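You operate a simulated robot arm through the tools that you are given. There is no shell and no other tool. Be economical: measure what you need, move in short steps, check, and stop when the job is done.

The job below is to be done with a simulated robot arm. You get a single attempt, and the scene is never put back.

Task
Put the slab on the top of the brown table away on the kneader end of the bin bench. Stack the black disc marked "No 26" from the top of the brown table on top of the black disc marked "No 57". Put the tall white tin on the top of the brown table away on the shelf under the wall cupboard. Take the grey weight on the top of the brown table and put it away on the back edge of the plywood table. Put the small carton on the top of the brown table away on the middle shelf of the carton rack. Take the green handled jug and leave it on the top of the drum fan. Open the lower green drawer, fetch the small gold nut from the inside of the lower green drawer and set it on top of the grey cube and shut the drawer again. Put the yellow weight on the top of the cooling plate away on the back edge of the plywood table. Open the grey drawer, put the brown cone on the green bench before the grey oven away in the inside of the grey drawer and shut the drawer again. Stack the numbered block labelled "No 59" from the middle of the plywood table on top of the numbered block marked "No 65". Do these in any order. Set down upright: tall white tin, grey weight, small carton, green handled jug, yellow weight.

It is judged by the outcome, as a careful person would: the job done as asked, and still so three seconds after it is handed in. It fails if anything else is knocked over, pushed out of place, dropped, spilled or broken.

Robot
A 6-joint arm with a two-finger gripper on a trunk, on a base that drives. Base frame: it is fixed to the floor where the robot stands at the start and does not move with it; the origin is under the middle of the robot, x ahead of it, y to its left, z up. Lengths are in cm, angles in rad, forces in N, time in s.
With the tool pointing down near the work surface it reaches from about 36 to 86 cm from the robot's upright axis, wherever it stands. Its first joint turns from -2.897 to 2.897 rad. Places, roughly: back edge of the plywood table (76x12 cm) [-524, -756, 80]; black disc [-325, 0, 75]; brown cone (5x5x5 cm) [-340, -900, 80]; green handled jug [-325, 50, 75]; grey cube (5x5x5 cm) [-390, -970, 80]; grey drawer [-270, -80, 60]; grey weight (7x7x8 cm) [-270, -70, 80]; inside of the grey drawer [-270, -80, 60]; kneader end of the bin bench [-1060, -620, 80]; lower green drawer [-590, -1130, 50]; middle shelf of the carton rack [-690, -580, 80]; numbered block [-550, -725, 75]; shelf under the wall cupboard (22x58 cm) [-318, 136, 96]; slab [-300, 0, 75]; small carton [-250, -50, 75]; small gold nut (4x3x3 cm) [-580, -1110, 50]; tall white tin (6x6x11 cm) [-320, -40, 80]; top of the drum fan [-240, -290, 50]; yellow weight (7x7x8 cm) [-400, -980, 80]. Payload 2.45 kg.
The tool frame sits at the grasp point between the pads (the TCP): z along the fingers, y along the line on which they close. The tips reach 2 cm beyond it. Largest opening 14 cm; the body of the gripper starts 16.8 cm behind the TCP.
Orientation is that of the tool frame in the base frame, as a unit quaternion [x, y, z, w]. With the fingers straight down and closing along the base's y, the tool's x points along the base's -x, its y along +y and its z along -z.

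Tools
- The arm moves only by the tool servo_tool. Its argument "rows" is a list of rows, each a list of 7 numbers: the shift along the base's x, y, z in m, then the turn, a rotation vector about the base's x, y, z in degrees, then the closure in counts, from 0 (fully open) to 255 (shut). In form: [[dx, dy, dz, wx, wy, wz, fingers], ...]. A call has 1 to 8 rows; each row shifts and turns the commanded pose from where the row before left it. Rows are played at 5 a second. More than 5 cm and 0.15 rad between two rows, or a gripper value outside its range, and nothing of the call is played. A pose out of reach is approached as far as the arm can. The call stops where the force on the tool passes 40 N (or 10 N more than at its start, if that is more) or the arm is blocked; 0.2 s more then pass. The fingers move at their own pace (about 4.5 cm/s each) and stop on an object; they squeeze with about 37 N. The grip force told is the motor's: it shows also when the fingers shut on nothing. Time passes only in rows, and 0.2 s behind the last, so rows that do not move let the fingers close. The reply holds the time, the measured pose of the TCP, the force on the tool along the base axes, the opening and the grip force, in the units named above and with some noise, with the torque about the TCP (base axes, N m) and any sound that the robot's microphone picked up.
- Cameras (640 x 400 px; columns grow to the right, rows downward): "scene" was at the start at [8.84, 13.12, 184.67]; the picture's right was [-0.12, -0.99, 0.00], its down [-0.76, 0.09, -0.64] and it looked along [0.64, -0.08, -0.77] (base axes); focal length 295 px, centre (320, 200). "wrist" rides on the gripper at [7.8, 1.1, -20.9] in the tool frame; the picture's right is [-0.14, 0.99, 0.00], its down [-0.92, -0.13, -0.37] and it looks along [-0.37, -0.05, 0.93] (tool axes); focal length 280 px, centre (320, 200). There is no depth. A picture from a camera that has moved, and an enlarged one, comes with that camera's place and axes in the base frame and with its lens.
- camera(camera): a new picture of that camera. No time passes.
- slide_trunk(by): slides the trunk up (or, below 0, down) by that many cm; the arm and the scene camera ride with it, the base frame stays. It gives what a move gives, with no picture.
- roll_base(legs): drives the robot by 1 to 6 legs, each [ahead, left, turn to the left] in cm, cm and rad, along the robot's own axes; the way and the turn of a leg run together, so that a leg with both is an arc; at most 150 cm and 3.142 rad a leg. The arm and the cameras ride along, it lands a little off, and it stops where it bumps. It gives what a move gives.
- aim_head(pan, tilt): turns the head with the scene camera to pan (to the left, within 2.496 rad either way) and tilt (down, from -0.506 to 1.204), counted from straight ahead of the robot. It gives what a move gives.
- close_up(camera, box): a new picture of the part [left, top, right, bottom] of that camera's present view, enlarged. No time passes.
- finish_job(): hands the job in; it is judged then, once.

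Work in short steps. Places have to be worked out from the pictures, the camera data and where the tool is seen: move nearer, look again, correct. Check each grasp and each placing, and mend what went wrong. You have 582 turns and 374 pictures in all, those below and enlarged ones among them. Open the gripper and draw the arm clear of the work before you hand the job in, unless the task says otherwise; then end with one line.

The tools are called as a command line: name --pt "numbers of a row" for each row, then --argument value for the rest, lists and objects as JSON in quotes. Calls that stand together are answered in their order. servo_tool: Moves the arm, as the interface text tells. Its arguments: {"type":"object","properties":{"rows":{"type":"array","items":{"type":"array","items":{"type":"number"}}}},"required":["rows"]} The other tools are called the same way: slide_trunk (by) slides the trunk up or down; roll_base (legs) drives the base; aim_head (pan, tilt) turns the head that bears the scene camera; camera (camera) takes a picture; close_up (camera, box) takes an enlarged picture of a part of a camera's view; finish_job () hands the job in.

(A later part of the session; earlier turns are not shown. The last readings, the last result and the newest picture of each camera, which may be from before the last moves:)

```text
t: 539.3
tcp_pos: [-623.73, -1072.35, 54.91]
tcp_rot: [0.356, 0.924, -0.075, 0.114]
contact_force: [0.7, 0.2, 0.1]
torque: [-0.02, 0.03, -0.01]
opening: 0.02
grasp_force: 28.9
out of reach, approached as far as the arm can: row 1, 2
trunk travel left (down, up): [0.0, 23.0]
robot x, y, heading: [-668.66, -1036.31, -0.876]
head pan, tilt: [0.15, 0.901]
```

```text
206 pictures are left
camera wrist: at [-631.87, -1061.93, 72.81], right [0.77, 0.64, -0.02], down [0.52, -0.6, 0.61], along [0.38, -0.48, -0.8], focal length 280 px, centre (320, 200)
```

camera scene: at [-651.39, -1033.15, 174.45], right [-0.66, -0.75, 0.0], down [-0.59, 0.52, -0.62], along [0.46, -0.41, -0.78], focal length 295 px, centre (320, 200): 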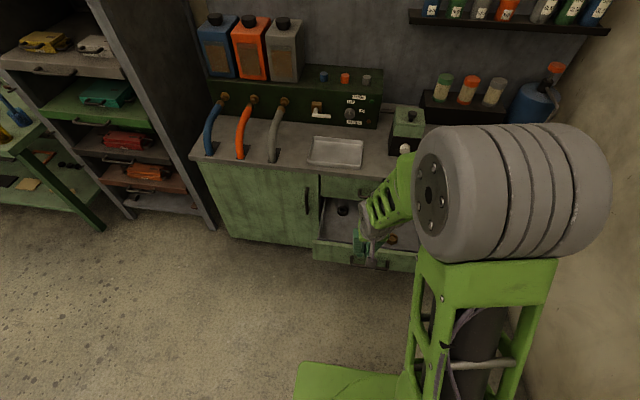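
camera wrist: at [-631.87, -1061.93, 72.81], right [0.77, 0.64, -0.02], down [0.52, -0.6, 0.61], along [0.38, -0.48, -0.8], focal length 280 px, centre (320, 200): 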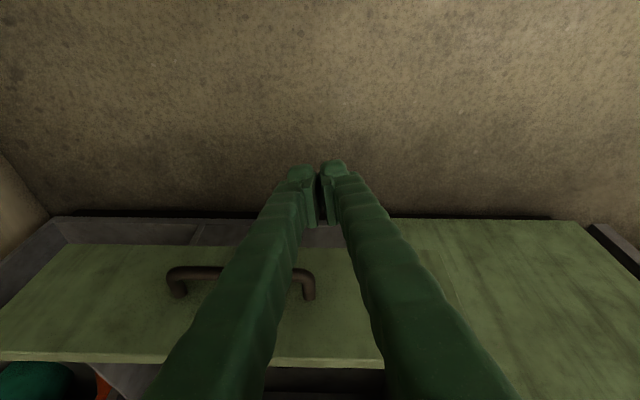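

Too cramped this near; I back the base 20 cm and extend the arm lower instead.

roll_base --legs '[[-20, -5, 0]]'

servo_tool --pt "0.031 -0.037 0 0 0 0 255" --pt "0.031 -0.037 0 0 0 0 255" --pt "0.031 -0.037 0 0 0 0 255" --pt "0.02 -0.024 -0.03 0 0 0 255" --pt "0 0 -0.03 0 0 0 255" --pt "0 0 0 0 0 0 255"

camera --camera "wrist"

close_up --camera "scene" --box '[280, 150, 440, 280]'

```text
t: 540.8
tcp_pos: [-636.6, -1063.06, 54.77]
tcp_rot: [0.356, 0.925, -0.075, 0.113]
contact_force: [-0.2, 1.6, 0.6]
torque: [-0.05, 0.03, 0.01]
opening: 0.03
grasp_force: 29.0
trunk travel left (down, up): [0.0, 23.0]
robot x, y, heading: [-681.41, -1027.23, -0.874]
head pan, tilt: [0.15, 0.901]
stopped in leg 1: the robot was blocked; the commanded pose is now the measured one
```

```text
t: 542.2
tcp_pos: [-625.65, -1076.19, 48.75]
tcp_rot: [0.355, 0.925, -0.074, 0.112]
contact_force: [0.1, -0.3, -0.9]
torque: [-0.01, 0.01, 0.0]
opening: 0.0
grasp_force: 29.3
out of reach, approached as far as the arm can: row 3
trunk travel left (down, up): [0.0, 23.0]
robot x, y, heading: [-681.02, -1027.28, -0.88]
head pan, tilt: [0.15, 0.901]
```

```text
205 pictures are left
camera wrist: at [-633.67, -1065.82, 66.73], right [0.77, 0.64, -0.02], down [0.52, -0.6, 0.6], along [0.37, -0.47, -0.8], focal length 280 px, centre (320, 200)
```

wrist: 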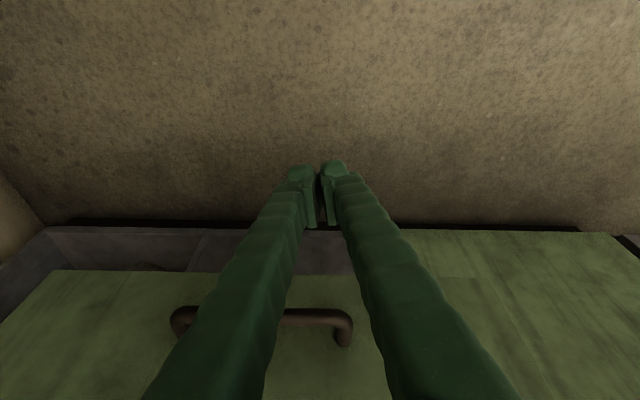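

```text
3.08 times, centred on (360, 215) of scene
camera zoom: at [-663.97, -1024.02, 174.45], right [-0.66, -0.75, 0.0], down [-0.59, 0.52, -0.62], along [0.46, -0.41, -0.78], focal length 909 px, centre (197, 154)
```

zoom: 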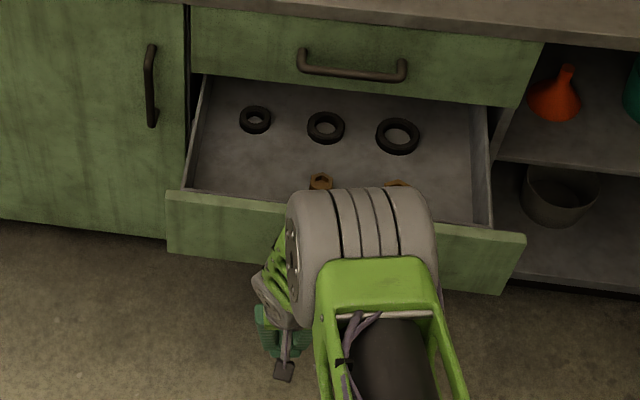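

The closed fingers are at handle height in front of the bar. I push forward with the base.

roll_base --legs '[[12, 0, 0]]'

roll_base --legs '[[10, 0, 0]]'

camera --camera "wrist"

```text
t: 543.4
tcp_pos: [-618.02, -1085.49, 48.73]
tcp_rot: [0.357, 0.925, -0.074, 0.112]
contact_force: [-0.3, 0.8, -0.6]
torque: [0.0, -0.01, 0.0]
opening: 0.0
grasp_force: 29.5
trunk travel left (down, up): [0.0, 23.0]
robot x, y, heading: [-673.57, -1036.53, -0.878]
head pan, tilt: [0.15, 0.901]
```

```text
t: 544.6
tcp_pos: [-611.65, -1092.85, 48.75]
tcp_rot: [0.356, 0.925, -0.073, 0.111]
contact_force: [0.0, 0.7, 0.4]
torque: [0.02, -0.01, -0.02]
opening: 0.0
grasp_force: 29.4
trunk travel left (down, up): [0.0, 23.0]
robot x, y, heading: [-667.17, -1043.81, -0.877]
head pan, tilt: [0.15, 0.901]
```

```text
203 pictures are left
camera wrist: at [-619.7, -1082.59, 66.74], right [0.77, 0.64, -0.02], down [0.52, -0.61, 0.6], along [0.37, -0.47, -0.8], focal length 280 px, centre (320, 200)
```

wrist: 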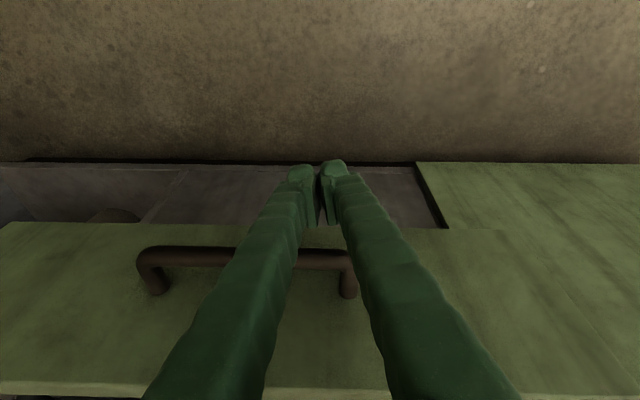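

It seems to be pushing already. I continue and check.

roll_base --legs '[[8, 0, 0]]'

camera --camera "wrist"

close_up --camera "scene" --box '[280, 130, 440, 260]'

```text
t: 545.6
tcp_pos: [-606.55, -1099.0, 48.76]
tcp_rot: [0.355, 0.925, -0.074, 0.112]
contact_force: [0.2, 0.4, 0.6]
torque: [-0.03, 0.0, 0.03]
opening: 0.02
grasp_force: 29.5
trunk travel left (down, up): [0.0, 23.0]
robot x, y, heading: [-662.14, -1049.86, -0.873]
head pan, tilt: [0.15, 0.901]
```

```text
202 pictures are left
camera wrist: at [-614.63, -1088.71, 66.74], right [0.77, 0.64, -0.02], down [0.52, -0.61, 0.6], along [0.37, -0.47, -0.8], focal length 280 px, centre (320, 200)
```

wrist: 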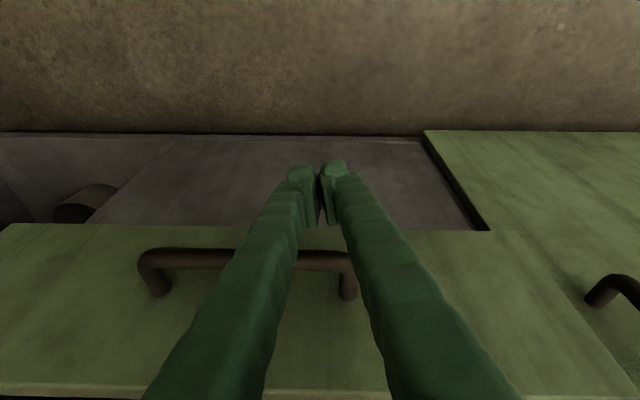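

```text
3.08 times, centred on (360, 195) of scene
camera zoom: at [-644.92, -1046.92, 174.44], right [-0.66, -0.75, 0.0], down [-0.59, 0.52, -0.62], along [0.46, -0.41, -0.78], focal length 909 px, centre (197, 215)
```

zoom: 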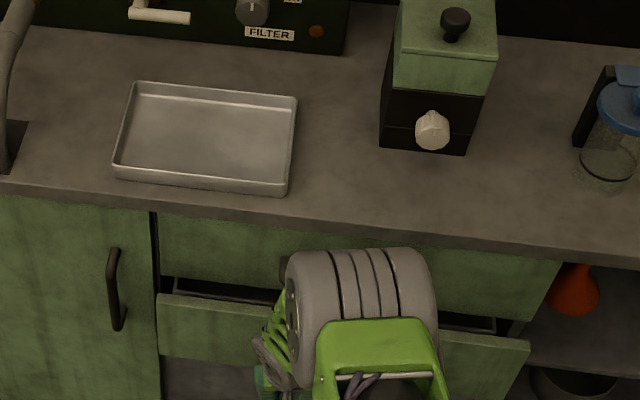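

Nearly shut. I push on gently until it stops.

roll_base --legs '[[5, 0, 0]]'

roll_base --legs '[[3, 0, 0]]'

camera --camera "wrist"

close_up --camera "scene" --box '[280, 130, 440, 260]'

```text
t: 546.5
tcp_pos: [-603.35, -1102.86, 48.84]
tcp_rot: [0.355, 0.925, -0.074, 0.112]
contact_force: [0.6, 0.0, -0.5]
torque: [-0.02, -0.01, -0.01]
opening: 0.0
grasp_force: 29.8
trunk travel left (down, up): [0.0, 23.0]
robot x, y, heading: [-658.76, -1054.18, -0.877]
head pan, tilt: [0.15, 0.901]
```

```text
t: 547.5
tcp_pos: [-602.75, -1104.01, 48.17]
tcp_rot: [0.355, 0.926, -0.072, 0.102]
contact_force: [1.1, 0.5, -0.1]
torque: [-0.01, 0.0, 0.02]
opening: 0.0
grasp_force: 29.5
trunk travel left (down, up): [0.0, 23.0]
robot x, y, heading: [-657.5, -1055.72, -0.878]
head pan, tilt: [0.15, 0.901]
stopped in leg 1: the force on the tool passed its limit at 51 N (the readings are from after the stop); the commanded pose is now the measured one
```

```text
200 pictures are left
camera wrist: at [-610.47, -1093.71, 66.41], right [0.77, 0.64, -0.03], down [0.53, -0.61, 0.59], along [0.36, -0.47, -0.81], focal length 280 px, centre (320, 200)
```

wrist: 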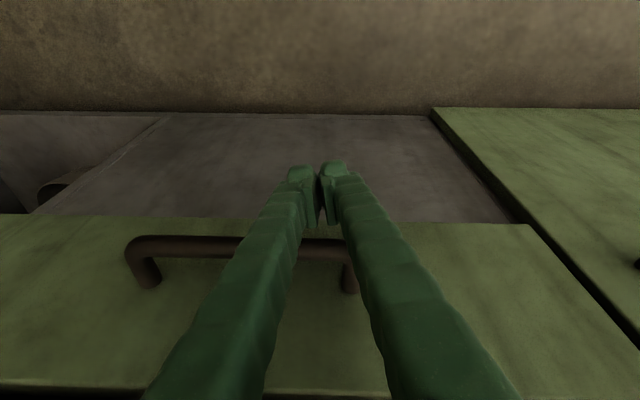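

```text
3.08 times, centred on (360, 195) of scene
camera zoom: at [-640.29, -1052.46, 174.45], right [-0.66, -0.75, 0.0], down [-0.59, 0.52, -0.62], along [0.47, -0.41, -0.78], focal length 909 px, centre (197, 215)
```

zoom: 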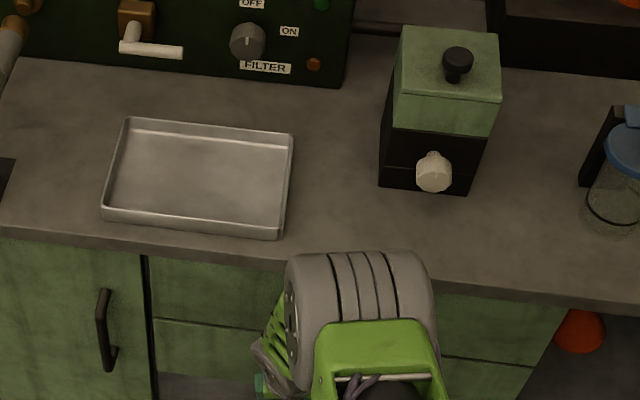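

It looks flush. I back away, raise the arm and verify; also look at what blocked me behind.

roll_base --legs '[[-22, 0, 0]]'

close_up --camera "scene" --box '[240, 130, 480, 300]'

slide_trunk --by 10

aim_head --pan -2.4 --tilt 0.8

camera --camera "scene"

```text
t: 549.1
tcp_pos: [-616.87, -1087.17, 48.16]
tcp_rot: [0.357, 0.926, -0.073, 0.102]
contact_force: [0.1, 0.2, -0.8]
torque: [0.0, 0.01, 0.0]
opening: 0.01
grasp_force: 29.7
trunk travel left (down, up): [0.0, 23.0]
robot x, y, heading: [-671.56, -1039.06, -0.881]
head pan, tilt: [0.15, 0.901]
```

```text
2.35 times, centred on (360, 215) of scene
camera zoom: at [-654.34, -1035.62, 174.45], right [-0.66, -0.75, 0.0], down [-0.59, 0.52, -0.62], along [0.46, -0.41, -0.78], focal length 695 px, centre (226, 165)
```

zoom: 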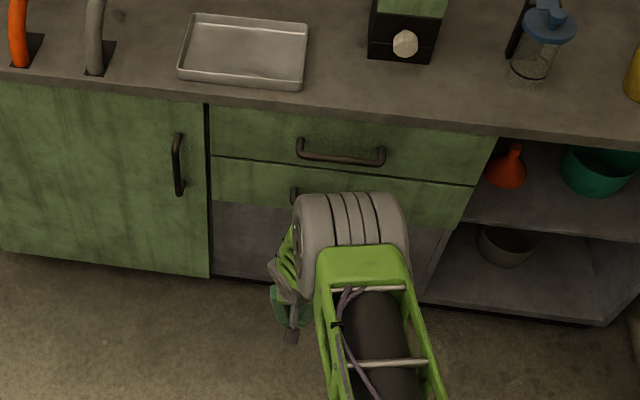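

```text
t: 550.5
tcp_pos: [-616.8, -1087.04, 58.19]
tcp_rot: [0.357, 0.926, -0.072, 0.101]
contact_force: [-0.5, 0.0, -0.5]
torque: [0.01, 0.02, 0.02]
opening: 0.0
grasp_force: 29.1
trunk travel left (down, up): [-10.0, 13.0]
robot x, y, heading: [-671.54, -1039.07, -0.874]
head pan, tilt: [0.15, 0.901]
```

```text
t: 552.8
tcp_pos: [-616.66, -1087.16, 58.25]
tcp_rot: [0.357, 0.926, -0.071, 0.102]
contact_force: [0.7, 0.4, 0.2]
torque: [0.04, -0.03, -0.01]
opening: 0.02
grasp_force: 29.1
trunk travel left (down, up): [-10.0, 13.0]
robot x, y, heading: [-671.93, -1039.1, -0.88]
head pan, tilt: [-2.4, 0.799]
```

```text
197 pictures are left
camera scene: at [-667.97, -1029.55, 185.24], right [0.13, 0.99, 0.0], down [0.71, -0.1, -0.7], along [-0.69, 0.09, -0.72], focal length 295 px, centre (320, 200)
```

scene: 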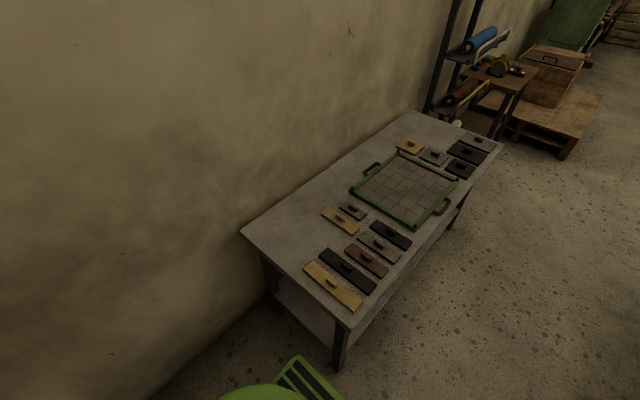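

Drawer is flush shut, and the thing behind me was just the grey bench, undisturbed. I raise and straighten the tool, then drive to the cone.

servo_tool --pt "0 0 0.048 0 0 0 0" --pt "0 0 0.048 0 0 0 0" --pt "0 0 0.048 0 0 0 0" --pt "0 0 0.048 0 0 0 0" --pt "0 0 0.048 0 0 0 0" --pt "0 0 0.048 0 0 0 0" --pt "0 0 0.048 0 0 0 0" --pt "0 0 0.048 0 0 0 0"

servo_tool --pt "-0.02 0.024 0.03 5.9 3.95 0 0" --pt "-0.02 0.024 0.03 5.9 3.95 0 0" --pt "-0.02 0.024 0 0 0 0 0" --pt "-0.02 0.024 0 0 0 0 0"

roll_base --legs '[[5, 150, 0], [-5, 150, 0], [0, 35, 0]]'

aim_head --pan 0.1 --tilt 0.9

camera --camera "scene"

camera --camera "wrist"

```text
t: 554.6
tcp_pos: [-616.89, -1087.04, 96.65]
tcp_rot: [0.357, 0.926, -0.073, 0.102]
contact_force: [0.6, 0.1, -0.2]
torque: [-0.02, -0.01, 0.0]
opening: 13.98
grasp_force: 0.0
trunk travel left (down, up): [-10.0, 13.0]
robot x, y, heading: [-671.58, -1038.99, -0.874]
head pan, tilt: [-2.4, 0.799]
```

```text
t: 555.6
tcp_pos: [-624.83, -1077.49, 102.75]
tcp_rot: [0.359, 0.933, -0.001, 0.002]
contact_force: [-0.2, 1.0, 0.3]
torque: [-0.02, -0.03, 0.01]
opening: 14.0
grasp_force: 0.1
trunk travel left (down, up): [-10.0, 13.0]
robot x, y, heading: [-671.57, -1038.81, -0.879]
head pan, tilt: [-2.4, 0.799]
```

```text
refused: leg 1 is longer than a leg can be; nothing moved
```

```text
t: 557.8
tcp_pos: [-624.69, -1077.58, 102.6]
tcp_rot: [0.359, 0.933, -0.002, 0.001]
contact_force: [0.8, 0.1, 0.1]
torque: [0.02, 0.0, 0.01]
opening: 14.0
grasp_force: 0.0
trunk travel left (down, up): [-10.0, 13.0]
robot x, y, heading: [-671.7, -1038.85, -0.878]
head pan, tilt: [0.099, 0.901]
```

```text
196 pictures are left
camera scene: at [-654.59, -1035.92, 184.45], right [-0.7, -0.71, 0.0], down [-0.56, 0.55, -0.62], along [0.44, -0.44, -0.78], focal length 295 px, centre (320, 200)
```

scene: 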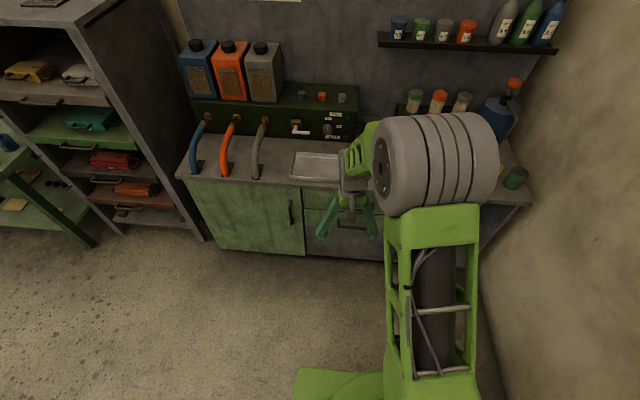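

```text
195 pictures are left
camera wrist: at [-629.76, -1071.44, 123.43], right [0.77, 0.64, 0.0], down [0.6, -0.71, 0.37], along [0.24, -0.29, -0.93], focal length 280 px, centre (320, 200)
```

wrist: 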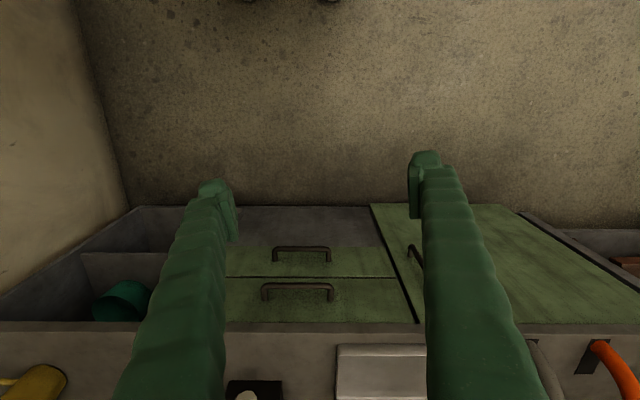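

Drawer confirmed shut. I resend the drive with legs within limit.

roll_base --legs '[[0, 148, 0], [0, 148, 0], [0, 42, 0]]'

camera --camera "scene"

camera --camera "wrist"

```text
t: 587.6
tcp_pos: [-364.82, -858.6, 102.67]
tcp_rot: [0.356, 0.934, -0.002, 0.002]
contact_force: [-0.3, 1.0, 0.6]
torque: [0.01, -0.01, -0.01]
opening: 13.97
grasp_force: 0.1
trunk travel left (down, up): [-10.0, 13.0]
robot x, y, heading: [-411.9, -820.45, -0.877]
head pan, tilt: [0.099, 0.901]
```

```text
194 pictures are left
camera scene: at [-394.99, -817.0, 184.45], right [-0.7, -0.72, 0.0], down [-0.56, 0.55, -0.62], along [0.45, -0.43, -0.78], focal length 295 px, centre (320, 200)
```

scene: 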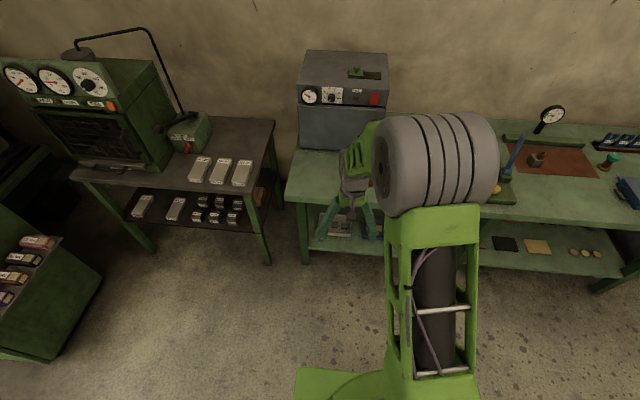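

```text
193 pictures are left
camera wrist: at [-370.0, -852.39, 123.43], right [0.76, 0.65, 0.0], down [0.6, -0.71, 0.37], along [0.24, -0.28, -0.93], focal length 280 px, centre (320, 200)
```

wrist: 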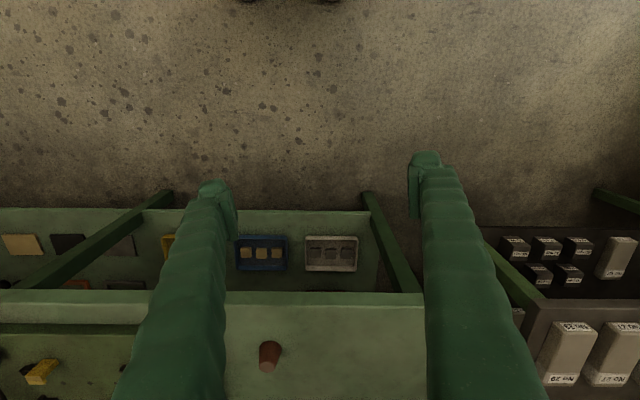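

The cone is at ≈(-345.2,-897.8). I roll 33 cm ahead and look again.

roll_base --legs '[[33, 0, 0]]'

camera --camera "wrist"

```text
t: 589.8
tcp_pos: [-343.52, -884.19, 102.74]
tcp_rot: [0.357, 0.934, -0.001, 0.001]
contact_force: [-0.6, -0.6, -1.3]
torque: [0.02, 0.0, -0.01]
opening: 13.98
grasp_force: 0.1
trunk travel left (down, up): [-10.0, 13.0]
robot x, y, heading: [-390.42, -845.53, -0.871]
head pan, tilt: [0.099, 0.901]
```

```text
192 pictures are left
camera wrist: at [-348.59, -877.9, 123.4], right [0.76, 0.65, 0.0], down [0.6, -0.71, 0.37], along [0.24, -0.28, -0.93], focal length 280 px, centre (320, 200)
```

wrist: 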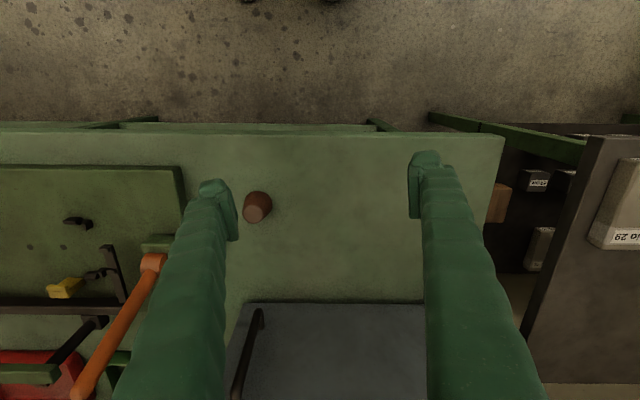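

I move over the cone and descend.

servo_tool --pt "-0.0053 -0.044 0 0 0 0 90" --pt "-0.0053 -0.044 0 0 0 0 90" --pt "-0.0053 -0.043 0 0 0 0 90" --pt "0 0 -0.045 0 0 0 90" --pt "0 0 -0.045 0 0 0 90" --pt "0 0 0 0 0 0 90"

camera --camera "wrist"

```text
t: 591.2
tcp_pos: [-345.24, -897.23, 93.65]
tcp_rot: [0.357, 0.934, -0.001, 0.001]
contact_force: [0.2, 0.7, 0.5]
torque: [-0.02, 0.0, 0.02]
opening: 9.1
grasp_force: 0.0
trunk travel left (down, up): [-10.0, 13.0]
robot x, y, heading: [-391.06, -845.18, -0.872]
head pan, tilt: [0.099, 0.901]
```

```text
191 pictures are left
camera wrist: at [-350.31, -890.98, 114.43], right [0.76, 0.65, 0.0], down [0.6, -0.71, 0.37], along [0.24, -0.28, -0.93], focal length 280 px, centre (320, 200)
```

wrist: 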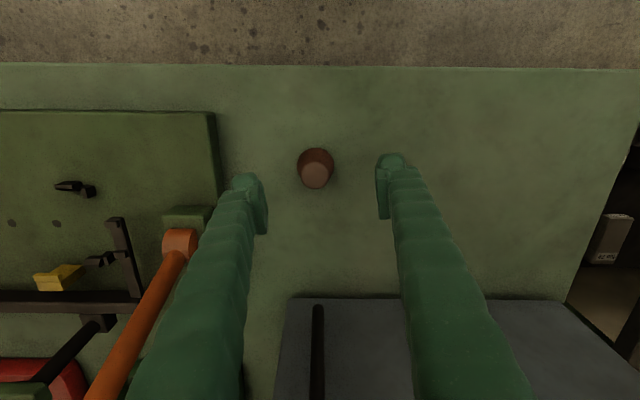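

Small shift, then I lower to z≈82.3 and close.

servo_tool --pt "0 -0.009 -0.03 0 0 0 90" --pt "0 0 -0.045 0 0 0 90" --pt "0 0 -0.03 0 0 0 90" --pt "0 0 -0.008 0 0 0 90" --pt "0 0 0 0 0 0 150" --pt "0 0 0 0 0 0 220" --pt "0 0 0 0 0 0 220" --pt "0 0 0 0 0 0 220"

camera --camera "wrist"

```text
t: 593.0
tcp_pos: [-345.16, -898.16, 82.28]
tcp_rot: [0.357, 0.934, -0.001, 0.001]
contact_force: [-0.4, -1.2, 0.3]
torque: [0.01, -0.02, -0.01]
opening: 4.2
grasp_force: 30.0
trunk travel left (down, up): [-10.0, 13.0]
robot x, y, heading: [-390.59, -845.33, -0.869]
head pan, tilt: [0.099, 0.901]
```

```text
190 pictures are left
camera wrist: at [-350.26, -891.88, 103.14], right [0.76, 0.65, 0.0], down [0.6, -0.71, 0.37], along [0.24, -0.28, -0.93], focal length 280 px, centre (320, 200)
```

wrist: 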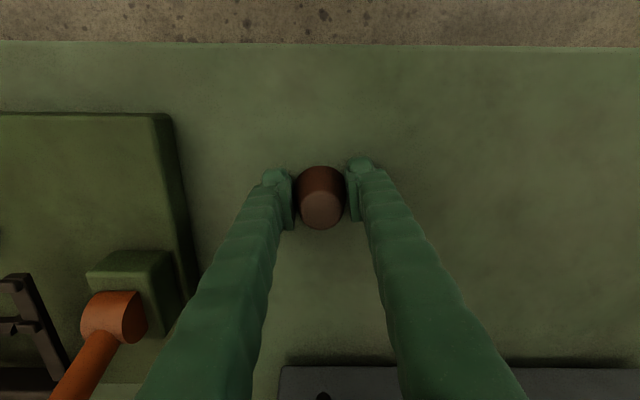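

Gripped at 4.2 cm. I lift and check it holds.

servo_tool --pt "0 0 0.01 0 0 0 220" --pt "0 0 0.04 0 0 0 220" --pt "0 0 0.05 0 0 0 220" --pt "0 0 0.05 0 0 0 220" --pt "0 0 0.05 0 0 0 220" --pt "0 0 0.02 0 0 0 220"

camera --camera "wrist"

```text
t: 594.4
tcp_pos: [-345.13, -898.03, 104.41]
tcp_rot: [0.356, 0.934, -0.002, 0.001]
contact_force: [0.2, 0.9, -0.8]
torque: [0.02, -0.02, 0.01]
opening: 4.18
grasp_force: 36.7
trunk travel left (down, up): [-10.0, 13.0]
robot x, y, heading: [-390.67, -845.72, -0.871]
head pan, tilt: [0.099, 0.901]
```

```text
189 pictures are left
camera wrist: at [-350.18, -891.82, 125.18], right [0.76, 0.65, 0.0], down [0.6, -0.71, 0.37], along [0.24, -0.28, -0.93], focal length 280 px, centre (320, 200)
```

wrist: 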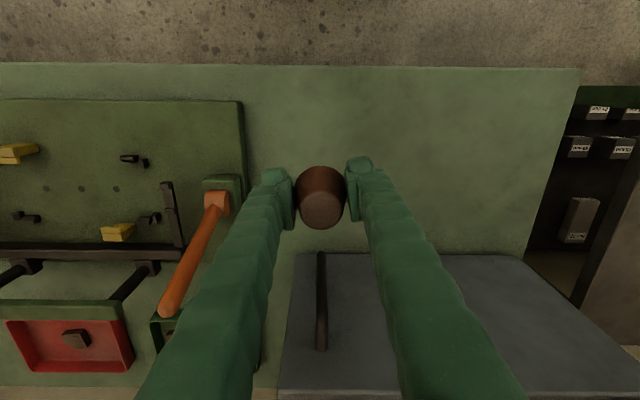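

Cone is held. I retract and drive back through the corridor to the brown table's grey drawer.

servo_tool --pt "-0.03 0.035 0 0 0 0 220" --pt "-0.03 0.035 0 0 0 0 220" --pt "-0.03 0.035 0 0 0 0 220" --pt "-0.03 0.035 0 0 0 0 220"

roll_base --legs '[[-60, 116, 0], [-145, 0, 0], [-105, 0, 0], [0, 0, 1.571]]'

aim_head --pan 0.4 --tilt 0.5

camera --camera "scene"

```text
t: 595.4
tcp_pos: [-357.23, -883.97, 104.61]
tcp_rot: [0.356, 0.934, -0.002, 0.003]
contact_force: [-0.1, 0.4, -1.1]
torque: [-0.06, -0.03, -0.01]
opening: 4.17
grasp_force: 37.5
trunk travel left (down, up): [-10.0, 13.0]
robot x, y, heading: [-390.07, -845.84, -0.871]
head pan, tilt: [0.099, 0.901]
```

```text
t: 621.6
tcp_pos: [-460.71, -497.4, 104.39]
tcp_rot: [-0.406, 0.914, 0.0, 0.003]
contact_force: [-1.4, 0.4, 0.1]
torque: [-0.03, -0.01, 0.06]
opening: 4.1
grasp_force: 36.9
trunk travel left (down, up): [-10.0, 13.0]
robot x, y, heading: [-499.32, -530.92, 0.697]
head pan, tilt: [0.099, 0.901]
```

```text
t: 622.5
tcp_pos: [-460.82, -497.39, 104.39]
tcp_rot: [-0.407, 0.913, 0.001, 0.002]
contact_force: [0.5, -0.6, -0.4]
torque: [-0.02, -0.01, -0.03]
opening: 4.09
grasp_force: 36.8
trunk travel left (down, up): [-10.0, 13.0]
robot x, y, heading: [-499.36, -530.71, 0.701]
head pan, tilt: [0.4, 0.499]
```

```text
188 pictures are left
camera scene: at [-503.23, -511.26, 187.83], right [0.89, -0.46, 0.0], down [-0.22, -0.43, -0.88], along [0.4, 0.78, -0.48], focal length 295 px, centre (320, 200)
```

scene: 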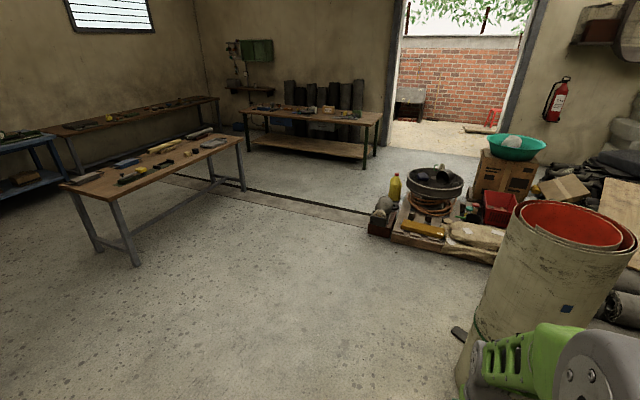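

The path is clear. I drive to the brown table.

roll_base --legs '[[124, 66, 0], [124, 66, 0], [118, 66, 0]]'

aim_head --pan 0.0 --tilt 0.9

camera --camera "scene"

camera --camera "wrist"

```text
t: 642.5
tcp_pos: [-307.51, -108.97, 104.46]
tcp_rot: [-0.406, 0.914, 0.0, 0.002]
contact_force: [0.1, 0.1, 0.1]
torque: [-0.03, 0.03, 0.03]
opening: 4.01
grasp_force: 36.8
trunk travel left (down, up): [-10.0, 13.0]
robot x, y, heading: [-346.19, -142.41, 0.697]
head pan, tilt: [0.4, 0.499]
```

```text
t: 643.4
tcp_pos: [-307.36, -108.97, 104.45]
tcp_rot: [-0.406, 0.914, 0.0, 0.002]
contact_force: [0.1, -0.3, -1.3]
torque: [0.02, 0.01, -0.01]
opening: 4.02
grasp_force: 37.4
trunk travel left (down, up): [-10.0, 13.0]
robot x, y, heading: [-345.76, -142.35, 0.694]
head pan, tilt: [0.0, 0.901]
```

```text
187 pictures are left
camera scene: at [-348.38, -125.94, 184.46], right [0.64, -0.77, 0.0], down [-0.6, -0.5, -0.62], along [0.48, 0.4, -0.78], focal length 295 px, centre (320, 200)
```

scene: 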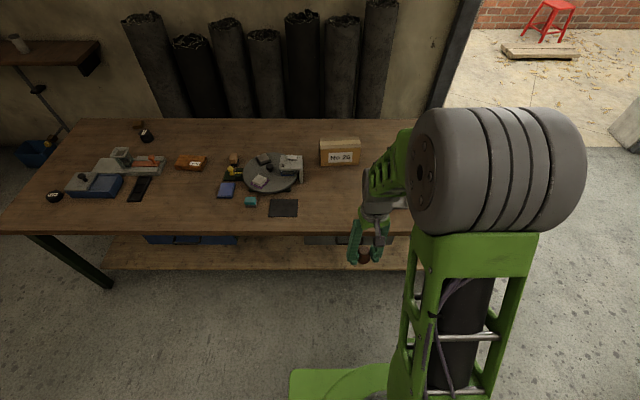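

```text
186 pictures are left
camera wrist: at [-313.5, -113.98, 125.2], right [-0.64, 0.77, 0.0], down [0.71, 0.6, 0.37], along [0.29, 0.24, -0.93], focal length 280 px, centre (320, 200)
```

wrist: 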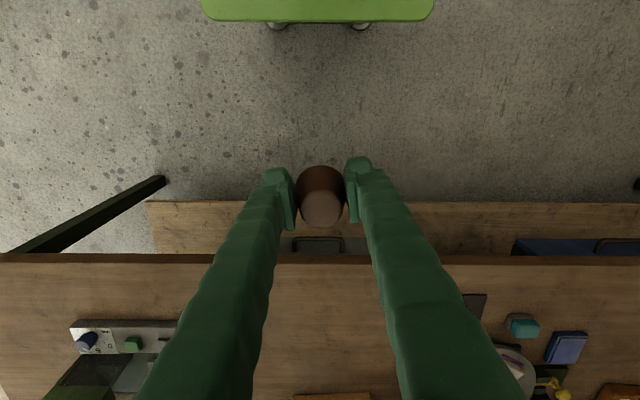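

The grey drawer is right ahead under the table edge. I'll set the cone down temporarily where the weight stood, (-275,-75).

roll_base --legs '[[22, 0, 0]]'

servo_tool --pt "0.031 0.038 0 0 0 0 220" --pt "0.031 0.038 0 0 0 0 220" --pt "0.031 0.038 0 0 0 0 220" --pt "0.031 0.038 0 0 0 0 220" --pt "0 0 0 0 0 0 220"

camera --camera "wrist"

```text
t: 645.1
tcp_pos: [-290.58, -94.96, 104.29]
tcp_rot: [-0.405, 0.914, -0.001, 0.002]
contact_force: [0.6, 0.7, -0.9]
torque: [-0.04, 0.03, -0.01]
opening: 4.01
grasp_force: 37.2
trunk travel left (down, up): [-10.0, 13.0]
robot x, y, heading: [-329.35, -127.76, 0.694]
head pan, tilt: [0.0, 0.901]
```

```text
t: 646.3
tcp_pos: [-278.16, -79.81, 104.39]
tcp_rot: [-0.406, 0.914, 0.001, 0.002]
contact_force: [-0.3, 0.2, -0.7]
torque: [0.02, -0.03, 0.02]
opening: 4.03
grasp_force: 37.2
trunk travel left (down, up): [-10.0, 13.0]
robot x, y, heading: [-329.54, -128.25, 0.693]
head pan, tilt: [0.0, 0.901]
```

```text
185 pictures are left
camera wrist: at [-284.23, -84.83, 125.23], right [-0.64, 0.77, 0.0], down [0.71, 0.6, 0.37], along [0.29, 0.24, -0.93], focal length 280 px, centre (320, 200)
```

wrist: 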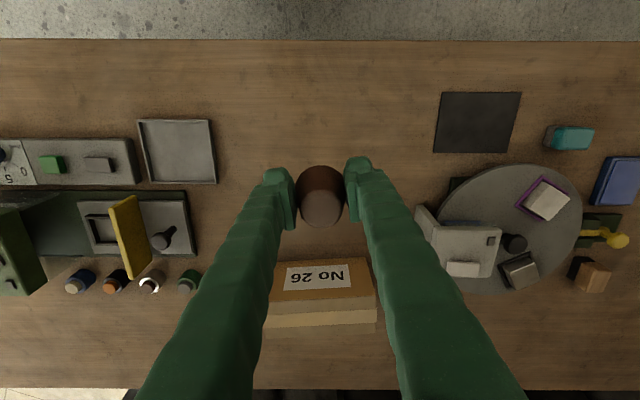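

Clear below. I lower the cone to the table.

servo_tool --pt "0 0 -0.05 0 0 0 220" --pt "0 0 -0.05 0 0 0 220" --pt "0 0 -0.05 0 0 0 220" --pt "0 0 -0.05 0 0 0 220" --pt "0 0 -0.04 0 0 0 220" --pt "0 0 -0.01 0 0 0 220" --pt "0 0 -0.004 0 0 0 220" --pt "0 0 0 0 0 0 220"

```text
t: 648.1
tcp_pos: [-278.07, -79.76, 78.91]
tcp_rot: [-0.405, 0.914, 0.0, 0.001]
contact_force: [-0.2, -0.4, -1.0]
torque: [-0.02, 0.03, -0.03]
opening: 4.0
grasp_force: 36.7
trunk travel left (down, up): [-10.0, 13.0]
robot x, y, heading: [-329.66, -128.23, 0.692]
head pan, tilt: [0.0, 0.901]
```

servo_tool --pt "0 0 -0.004 0 0 0 220" --pt "0 0 -0.003 0 0 0 220" --pt "0 0 -0.003 0 0 0 220"

```text
t: 648.8
tcp_pos: [-277.99, -79.7, 78.91]
tcp_rot: [-0.406, 0.914, 0.0, 0.003]
contact_force: [-7.0, -7.3, 21.5]
torque: [-0.08, 0.15, 0.05]
opening: 3.99
grasp_force: 37.4
trunk travel left (down, up): [-10.0, 13.0]
robot x, y, heading: [-329.53, -128.2, 0.691]
head pan, tilt: [0.0, 0.901]
stopped in row 3: the force on the tool passed its limit at 44 N (the readings are from after the stop); the commanded pose is now the measured one
```

Contact at z≈78.9. I release and rise.

servo_tool --pt "0 0 0.002 0 0 0 180" --pt "0 0 0 0 0 0 120" --pt "0 0 0 0 0 0 60" --pt "0 0 0.03 0 0 0 60" --pt "0 0 0.05 0 0 0 60" --pt "0 0 0.05 0 0 0 60" --pt "0 0 0.05 0 0 0 60" --pt "0 0 0.05 0 0 0 60"

camera --camera "wrist"

camera --camera "scene"

```text
t: 650.6
tcp_pos: [-278.09, -79.64, 101.85]
tcp_rot: [-0.405, 0.914, 0.0, 0.004]
contact_force: [-0.3, 0.3, -0.1]
torque: [0.02, -0.04, 0.01]
opening: 10.7
grasp_force: 0.0
trunk travel left (down, up): [-10.0, 13.0]
robot x, y, heading: [-329.11, -128.22, 0.694]
head pan, tilt: [0.0, 0.901]
```

```text
184 pictures are left
camera wrist: at [-284.19, -84.64, 122.56], right [-0.64, 0.77, 0.0], down [0.71, 0.6, 0.37], along [0.29, 0.24, -0.93], focal length 280 px, centre (320, 200)
```

wrist: 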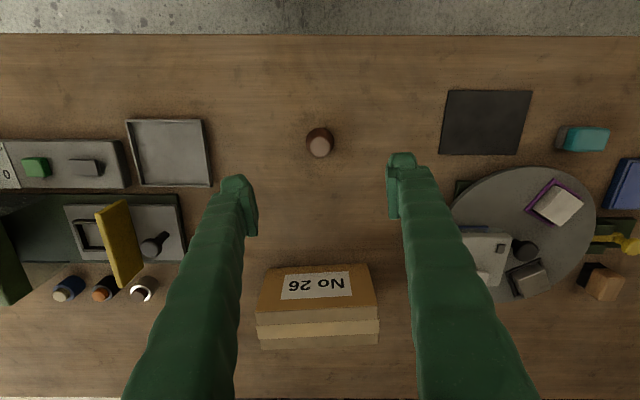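

```text
183 pictures are left
camera scene: at [-331.56, -111.98, 184.46], right [0.64, -0.77, 0.0], down [-0.6, -0.5, -0.62], along [0.48, 0.4, -0.78], focal length 295 px, centre (320, 200)
```

scene: 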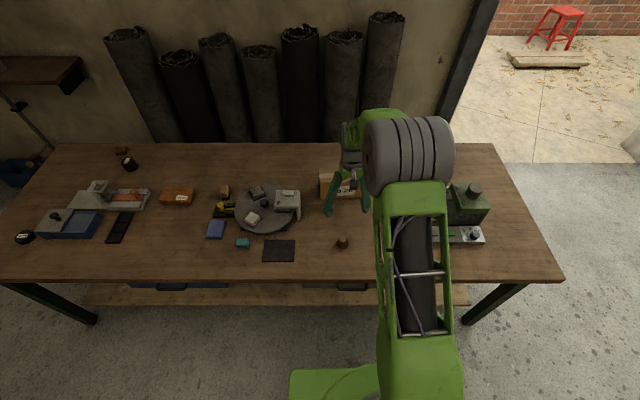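

Cone stands. Now the drawer: I zoom in on it from the scene camera.

close_up --camera "scene" --box '[290, 260, 400, 320]'

roll_base --legs '[[-40, 0, 0]]'

camera --camera "scene"

camera --camera "wrist"

```text
5.82 times, centred on (345, 290) of scene
camera zoom: at [-331.56, -111.98, 184.46], right [0.64, -0.77, 0.0], down [-0.6, -0.5, -0.62], along [0.48, 0.4, -0.78], focal length 1718 px, centre (174, -324)
```

zoom: 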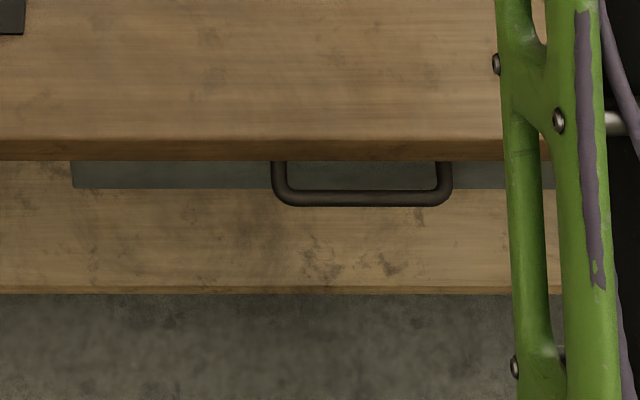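

```text
t: 653.1
tcp_pos: [-309.0, -105.11, 101.67]
tcp_rot: [-0.407, 0.914, 0.001, 0.004]
contact_force: [0.0, 0.3, 0.1]
torque: [0.01, -0.02, -0.02]
opening: 10.72
grasp_force: 0.1
trunk travel left (down, up): [-10.0, 13.0]
robot x, y, heading: [-359.91, -153.89, 0.697]
head pan, tilt: [0.0, 0.901]
```

```text
181 pictures are left
camera scene: at [-362.36, -137.61, 184.46], right [0.64, -0.77, 0.0], down [-0.6, -0.5, -0.62], along [0.48, 0.4, -0.78], focal length 295 px, centre (320, 200)
```

scene: 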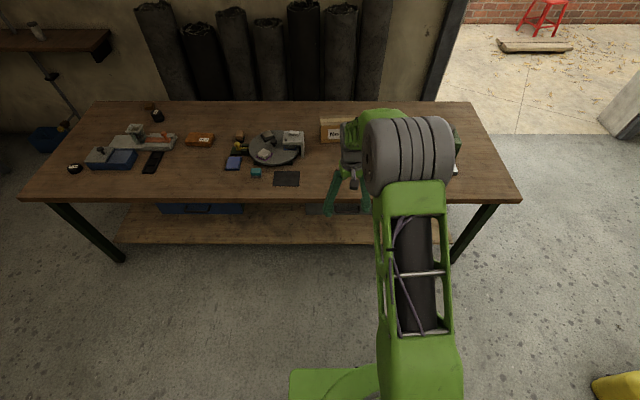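

```text
180 pictures are left
camera wrist: at [-315.04, -110.13, 122.5], right [-0.64, 0.77, 0.0], down [0.71, 0.6, 0.37], along [0.29, 0.24, -0.93], focal length 280 px, centre (320, 200)
```

wrist: 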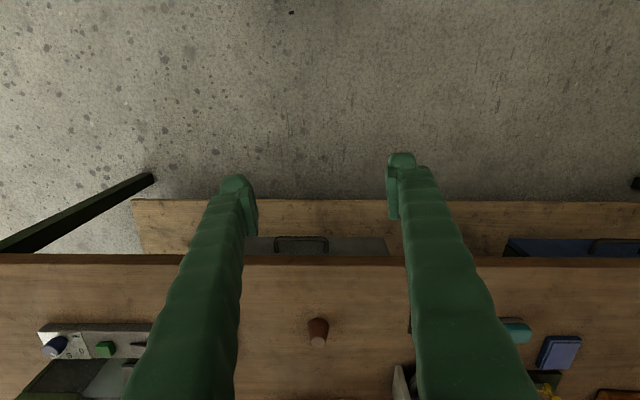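

The grey drawer's bar is at ≈(-286,-91.8), z≈63.5, just under the table edge. I'll grip it with ~40° tilt. First yaw the tool 90° and lower the trunk.

servo_tool --pt "0 0 0 0 0 8.18 120" --pt "0 0 0 0 0 8.18 120" --pt "0 0 0 0 0 8.18 120" --pt "0 0 0 0 0 8.18 120" --pt "0 0 0 0 0 8.18 120" --pt "0 0 0 0 0 8.18 120" --pt "0 0 0 0 0 8.18 120"

servo_tool --pt "0 0 0 0 0 8.18 120" --pt "0 0 0 0 0 8.18 120" --pt "0 0 0 0 0 8.18 120" --pt "0 0 0 0 0 8.18 120"

slide_trunk --by -10

```text
t: 654.7
tcp_pos: [-308.97, -105.0, 101.82]
tcp_rot: [0.796, -0.606, -0.002, -0.003]
contact_force: [0.2, 0.4, 0.0]
torque: [-0.01, 0.03, 0.03]
opening: 7.41
grasp_force: 0.2
trunk travel left (down, up): [-10.0, 13.0]
robot x, y, heading: [-360.17, -153.83, 0.696]
head pan, tilt: [0.0, 0.901]
```

```text
t: 655.7
tcp_pos: [-309.02, -104.92, 101.73]
tcp_rot: [0.934, -0.357, -0.003, -0.002]
contact_force: [0.0, 0.5, 0.0]
torque: [-0.01, 0.0, 0.01]
opening: 7.43
grasp_force: 0.0
trunk travel left (down, up): [-10.0, 13.0]
robot x, y, heading: [-360.24, -153.51, 0.696]
head pan, tilt: [0.0, 0.901]
```

```text
t: 657.0
tcp_pos: [-308.95, -104.97, 91.83]
tcp_rot: [0.933, -0.359, -0.003, -0.002]
contact_force: [0.2, 0.3, -0.2]
torque: [0.03, 0.01, 0.0]
opening: 7.41
grasp_force: 0.1
trunk travel left (down, up): [0.0, 23.0]
robot x, y, heading: [-360.09, -153.75, 0.696]
head pan, tilt: [0.0, 0.901]
```

I correct yaw, tilt 40° forward, and descend in front of the edge.

servo_tool --pt "0.016 -0.019 -0.02 0 0 -7.8 190" --pt "0.016 -0.019 -0.02 5.16 -6.12 0 190" --pt "0 0 -0.035 5.16 -6.12 0 190" --pt "0 0 -0.035 5.16 -6.12 0 190" --pt "0 0 -0.03 5.16 -6.12 0 190" --pt "0 0 -0.02 5.16 -6.12 0 190" --pt "0 0 0 0 0 0 190"

camera --camera "wrist"

camera --camera "scene"

```text
t: 658.6
tcp_pos: [-305.51, -109.13, 76.19]
tcp_rot: [0.853, -0.395, 0.14, -0.312]
contact_force: [-0.4, 0.0, -0.1]
torque: [-0.01, 0.02, -0.03]
opening: 3.54
grasp_force: 0.1
out of reach, approached as far as the arm can: row 4
trunk travel left (down, up): [0.0, 23.0]
robot x, y, heading: [-360.16, -154.09, 0.698]
head pan, tilt: [0.0, 0.901]
```

```text
179 pictures are left
camera wrist: at [-311.22, -124.33, 91.35], right [-0.67, -0.38, -0.64], down [-0.7, 0.61, 0.37], along [0.25, 0.69, -0.68], focal length 280 px, centre (320, 200)
```

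wrist: 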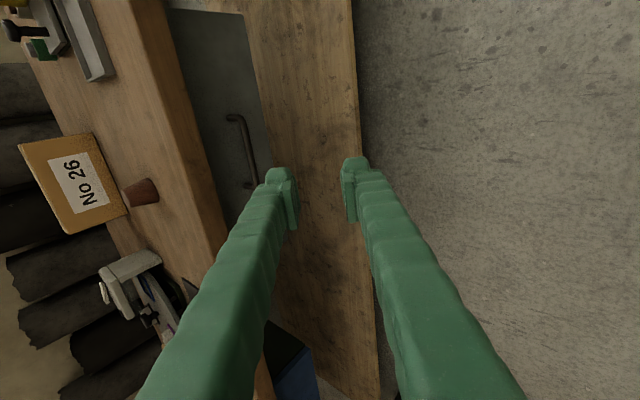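

```text
178 pictures are left
camera scene: at [-362.28, -137.55, 174.45], right [0.64, -0.77, 0.0], down [-0.6, -0.5, -0.62], along [0.48, 0.4, -0.78], focal length 295 px, centre (320, 200)
```

scene: 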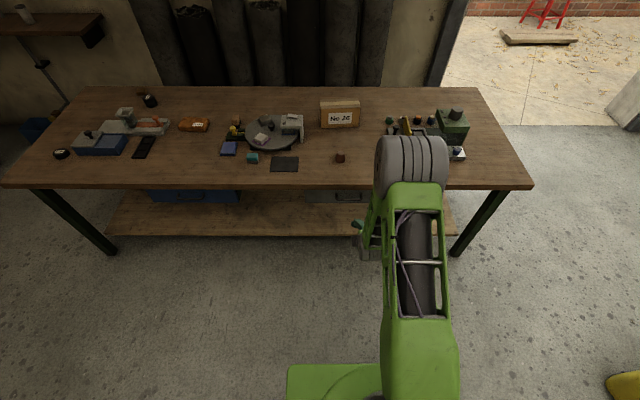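

Tilt is 40° and the bar is visible, ≈(-285.3,-92.4,64.6). I roll the base 13 cm ahead, then approach.

roll_base --legs '[[12, 0, 0]]'

camera --camera "wrist"

```text
t: 659.9
tcp_pos: [-296.3, -101.55, 76.23]
tcp_rot: [0.852, -0.395, 0.142, -0.312]
contact_force: [0.2, -0.3, -0.4]
torque: [-0.02, 0.01, -0.02]
opening: 3.58
grasp_force: 0.0
trunk travel left (down, up): [0.0, 23.0]
robot x, y, heading: [-350.91, -146.34, 0.696]
head pan, tilt: [0.0, 0.901]
```

```text
177 pictures are left
camera wrist: at [-302.13, -116.75, 91.36], right [-0.67, -0.38, -0.64], down [-0.7, 0.61, 0.37], along [0.25, 0.69, -0.68], focal length 280 px, centre (320, 200)
```

wrist: 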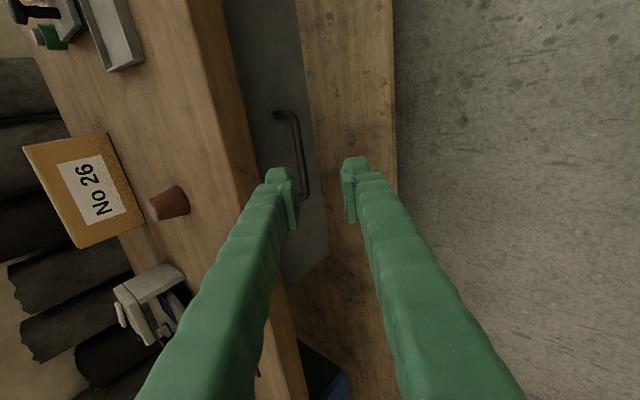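

Triangulated bar: (-285.7,-93.2,65.3). I move to 8 cm before it along the tool axis.

servo_tool --pt "0.034 0.025 -0.024 0 0 0 185" --pt "0.033 0.025 -0.024 0 0 0 185" --pt "0 0 0 0 0 0 185"

camera --camera "wrist"

close_up --camera "scene" --box '[280, 150, 420, 280]'

```text
t: 660.6
tcp_pos: [-289.82, -96.56, 71.36]
tcp_rot: [0.853, -0.394, 0.142, -0.312]
contact_force: [-0.5, 0.1, -0.2]
torque: [0.02, -0.03, -0.01]
opening: 3.84
grasp_force: 0.1
trunk travel left (down, up): [0.0, 23.0]
robot x, y, heading: [-351.12, -146.38, 0.698]
head pan, tilt: [0.0, 0.901]
```

```text
176 pictures are left
camera wrist: at [-295.52, -111.76, 86.59], right [-0.67, -0.38, -0.64], down [-0.7, 0.61, 0.37], along [0.25, 0.69, -0.68], focal length 280 px, centre (320, 200)
```

wrist: 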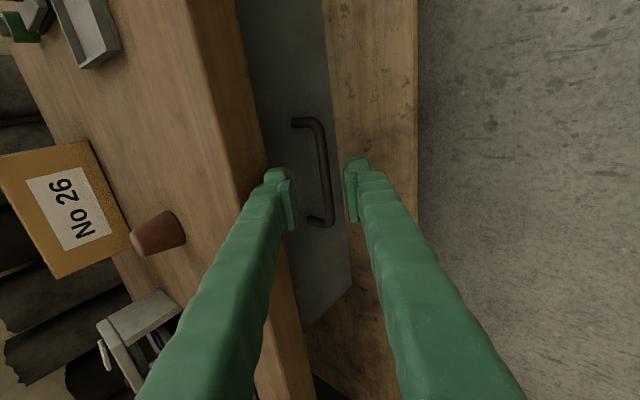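

```text
3.08 times, centred on (350, 215) of scene
camera zoom: at [-353.23, -129.99, 174.45], right [0.64, -0.77, 0.0], down [-0.6, -0.5, -0.62], along [0.48, 0.4, -0.78], focal length 909 px, centre (228, 154)
```

zoom: 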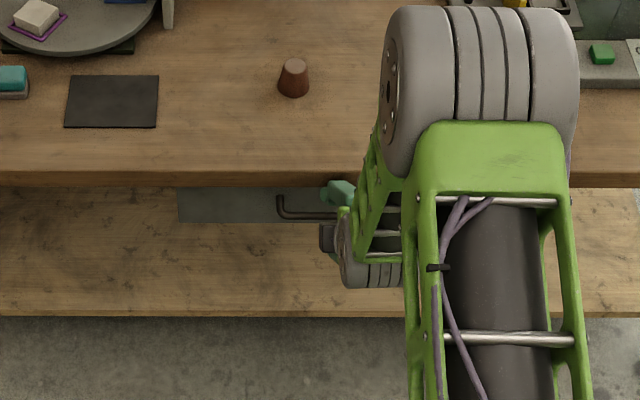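

The bar is between the fingers. I advance along the tool axis.

servo_tool --pt "0.0121 0.0105 -0.0192 0 0 0 190" --pt "0.0121 0.0105 -0.0192 0 0 0 190" --pt "0.0097 0.0084 -0.0153 0 0 0 190" --pt "0 0 0 0 0 0 190"

camera --camera "wrist"

```text
t: 661.6
tcp_pos: [-286.44, -93.73, 66.0]
tcp_rot: [0.853, -0.395, 0.141, -0.311]
contact_force: [-2.8, -2.6, -5.9]
torque: [0.24, -0.14, -0.06]
opening: 3.21
grasp_force: 0.0
trunk travel left (down, up): [0.0, 23.0]
robot x, y, heading: [-351.2, -146.61, 0.7]
head pan, tilt: [0.0, 0.901]
```

```text
174 pictures are left
camera wrist: at [-292.11, -108.83, 81.18], right [-0.67, -0.38, -0.64], down [-0.7, 0.61, 0.37], along [0.25, 0.69, -0.68], focal length 280 px, centre (320, 200)
```

wrist: 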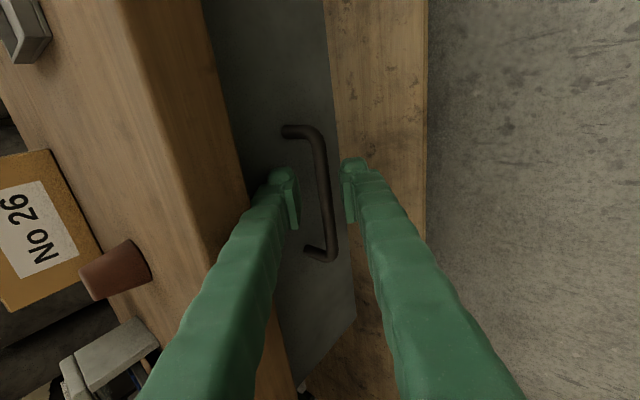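

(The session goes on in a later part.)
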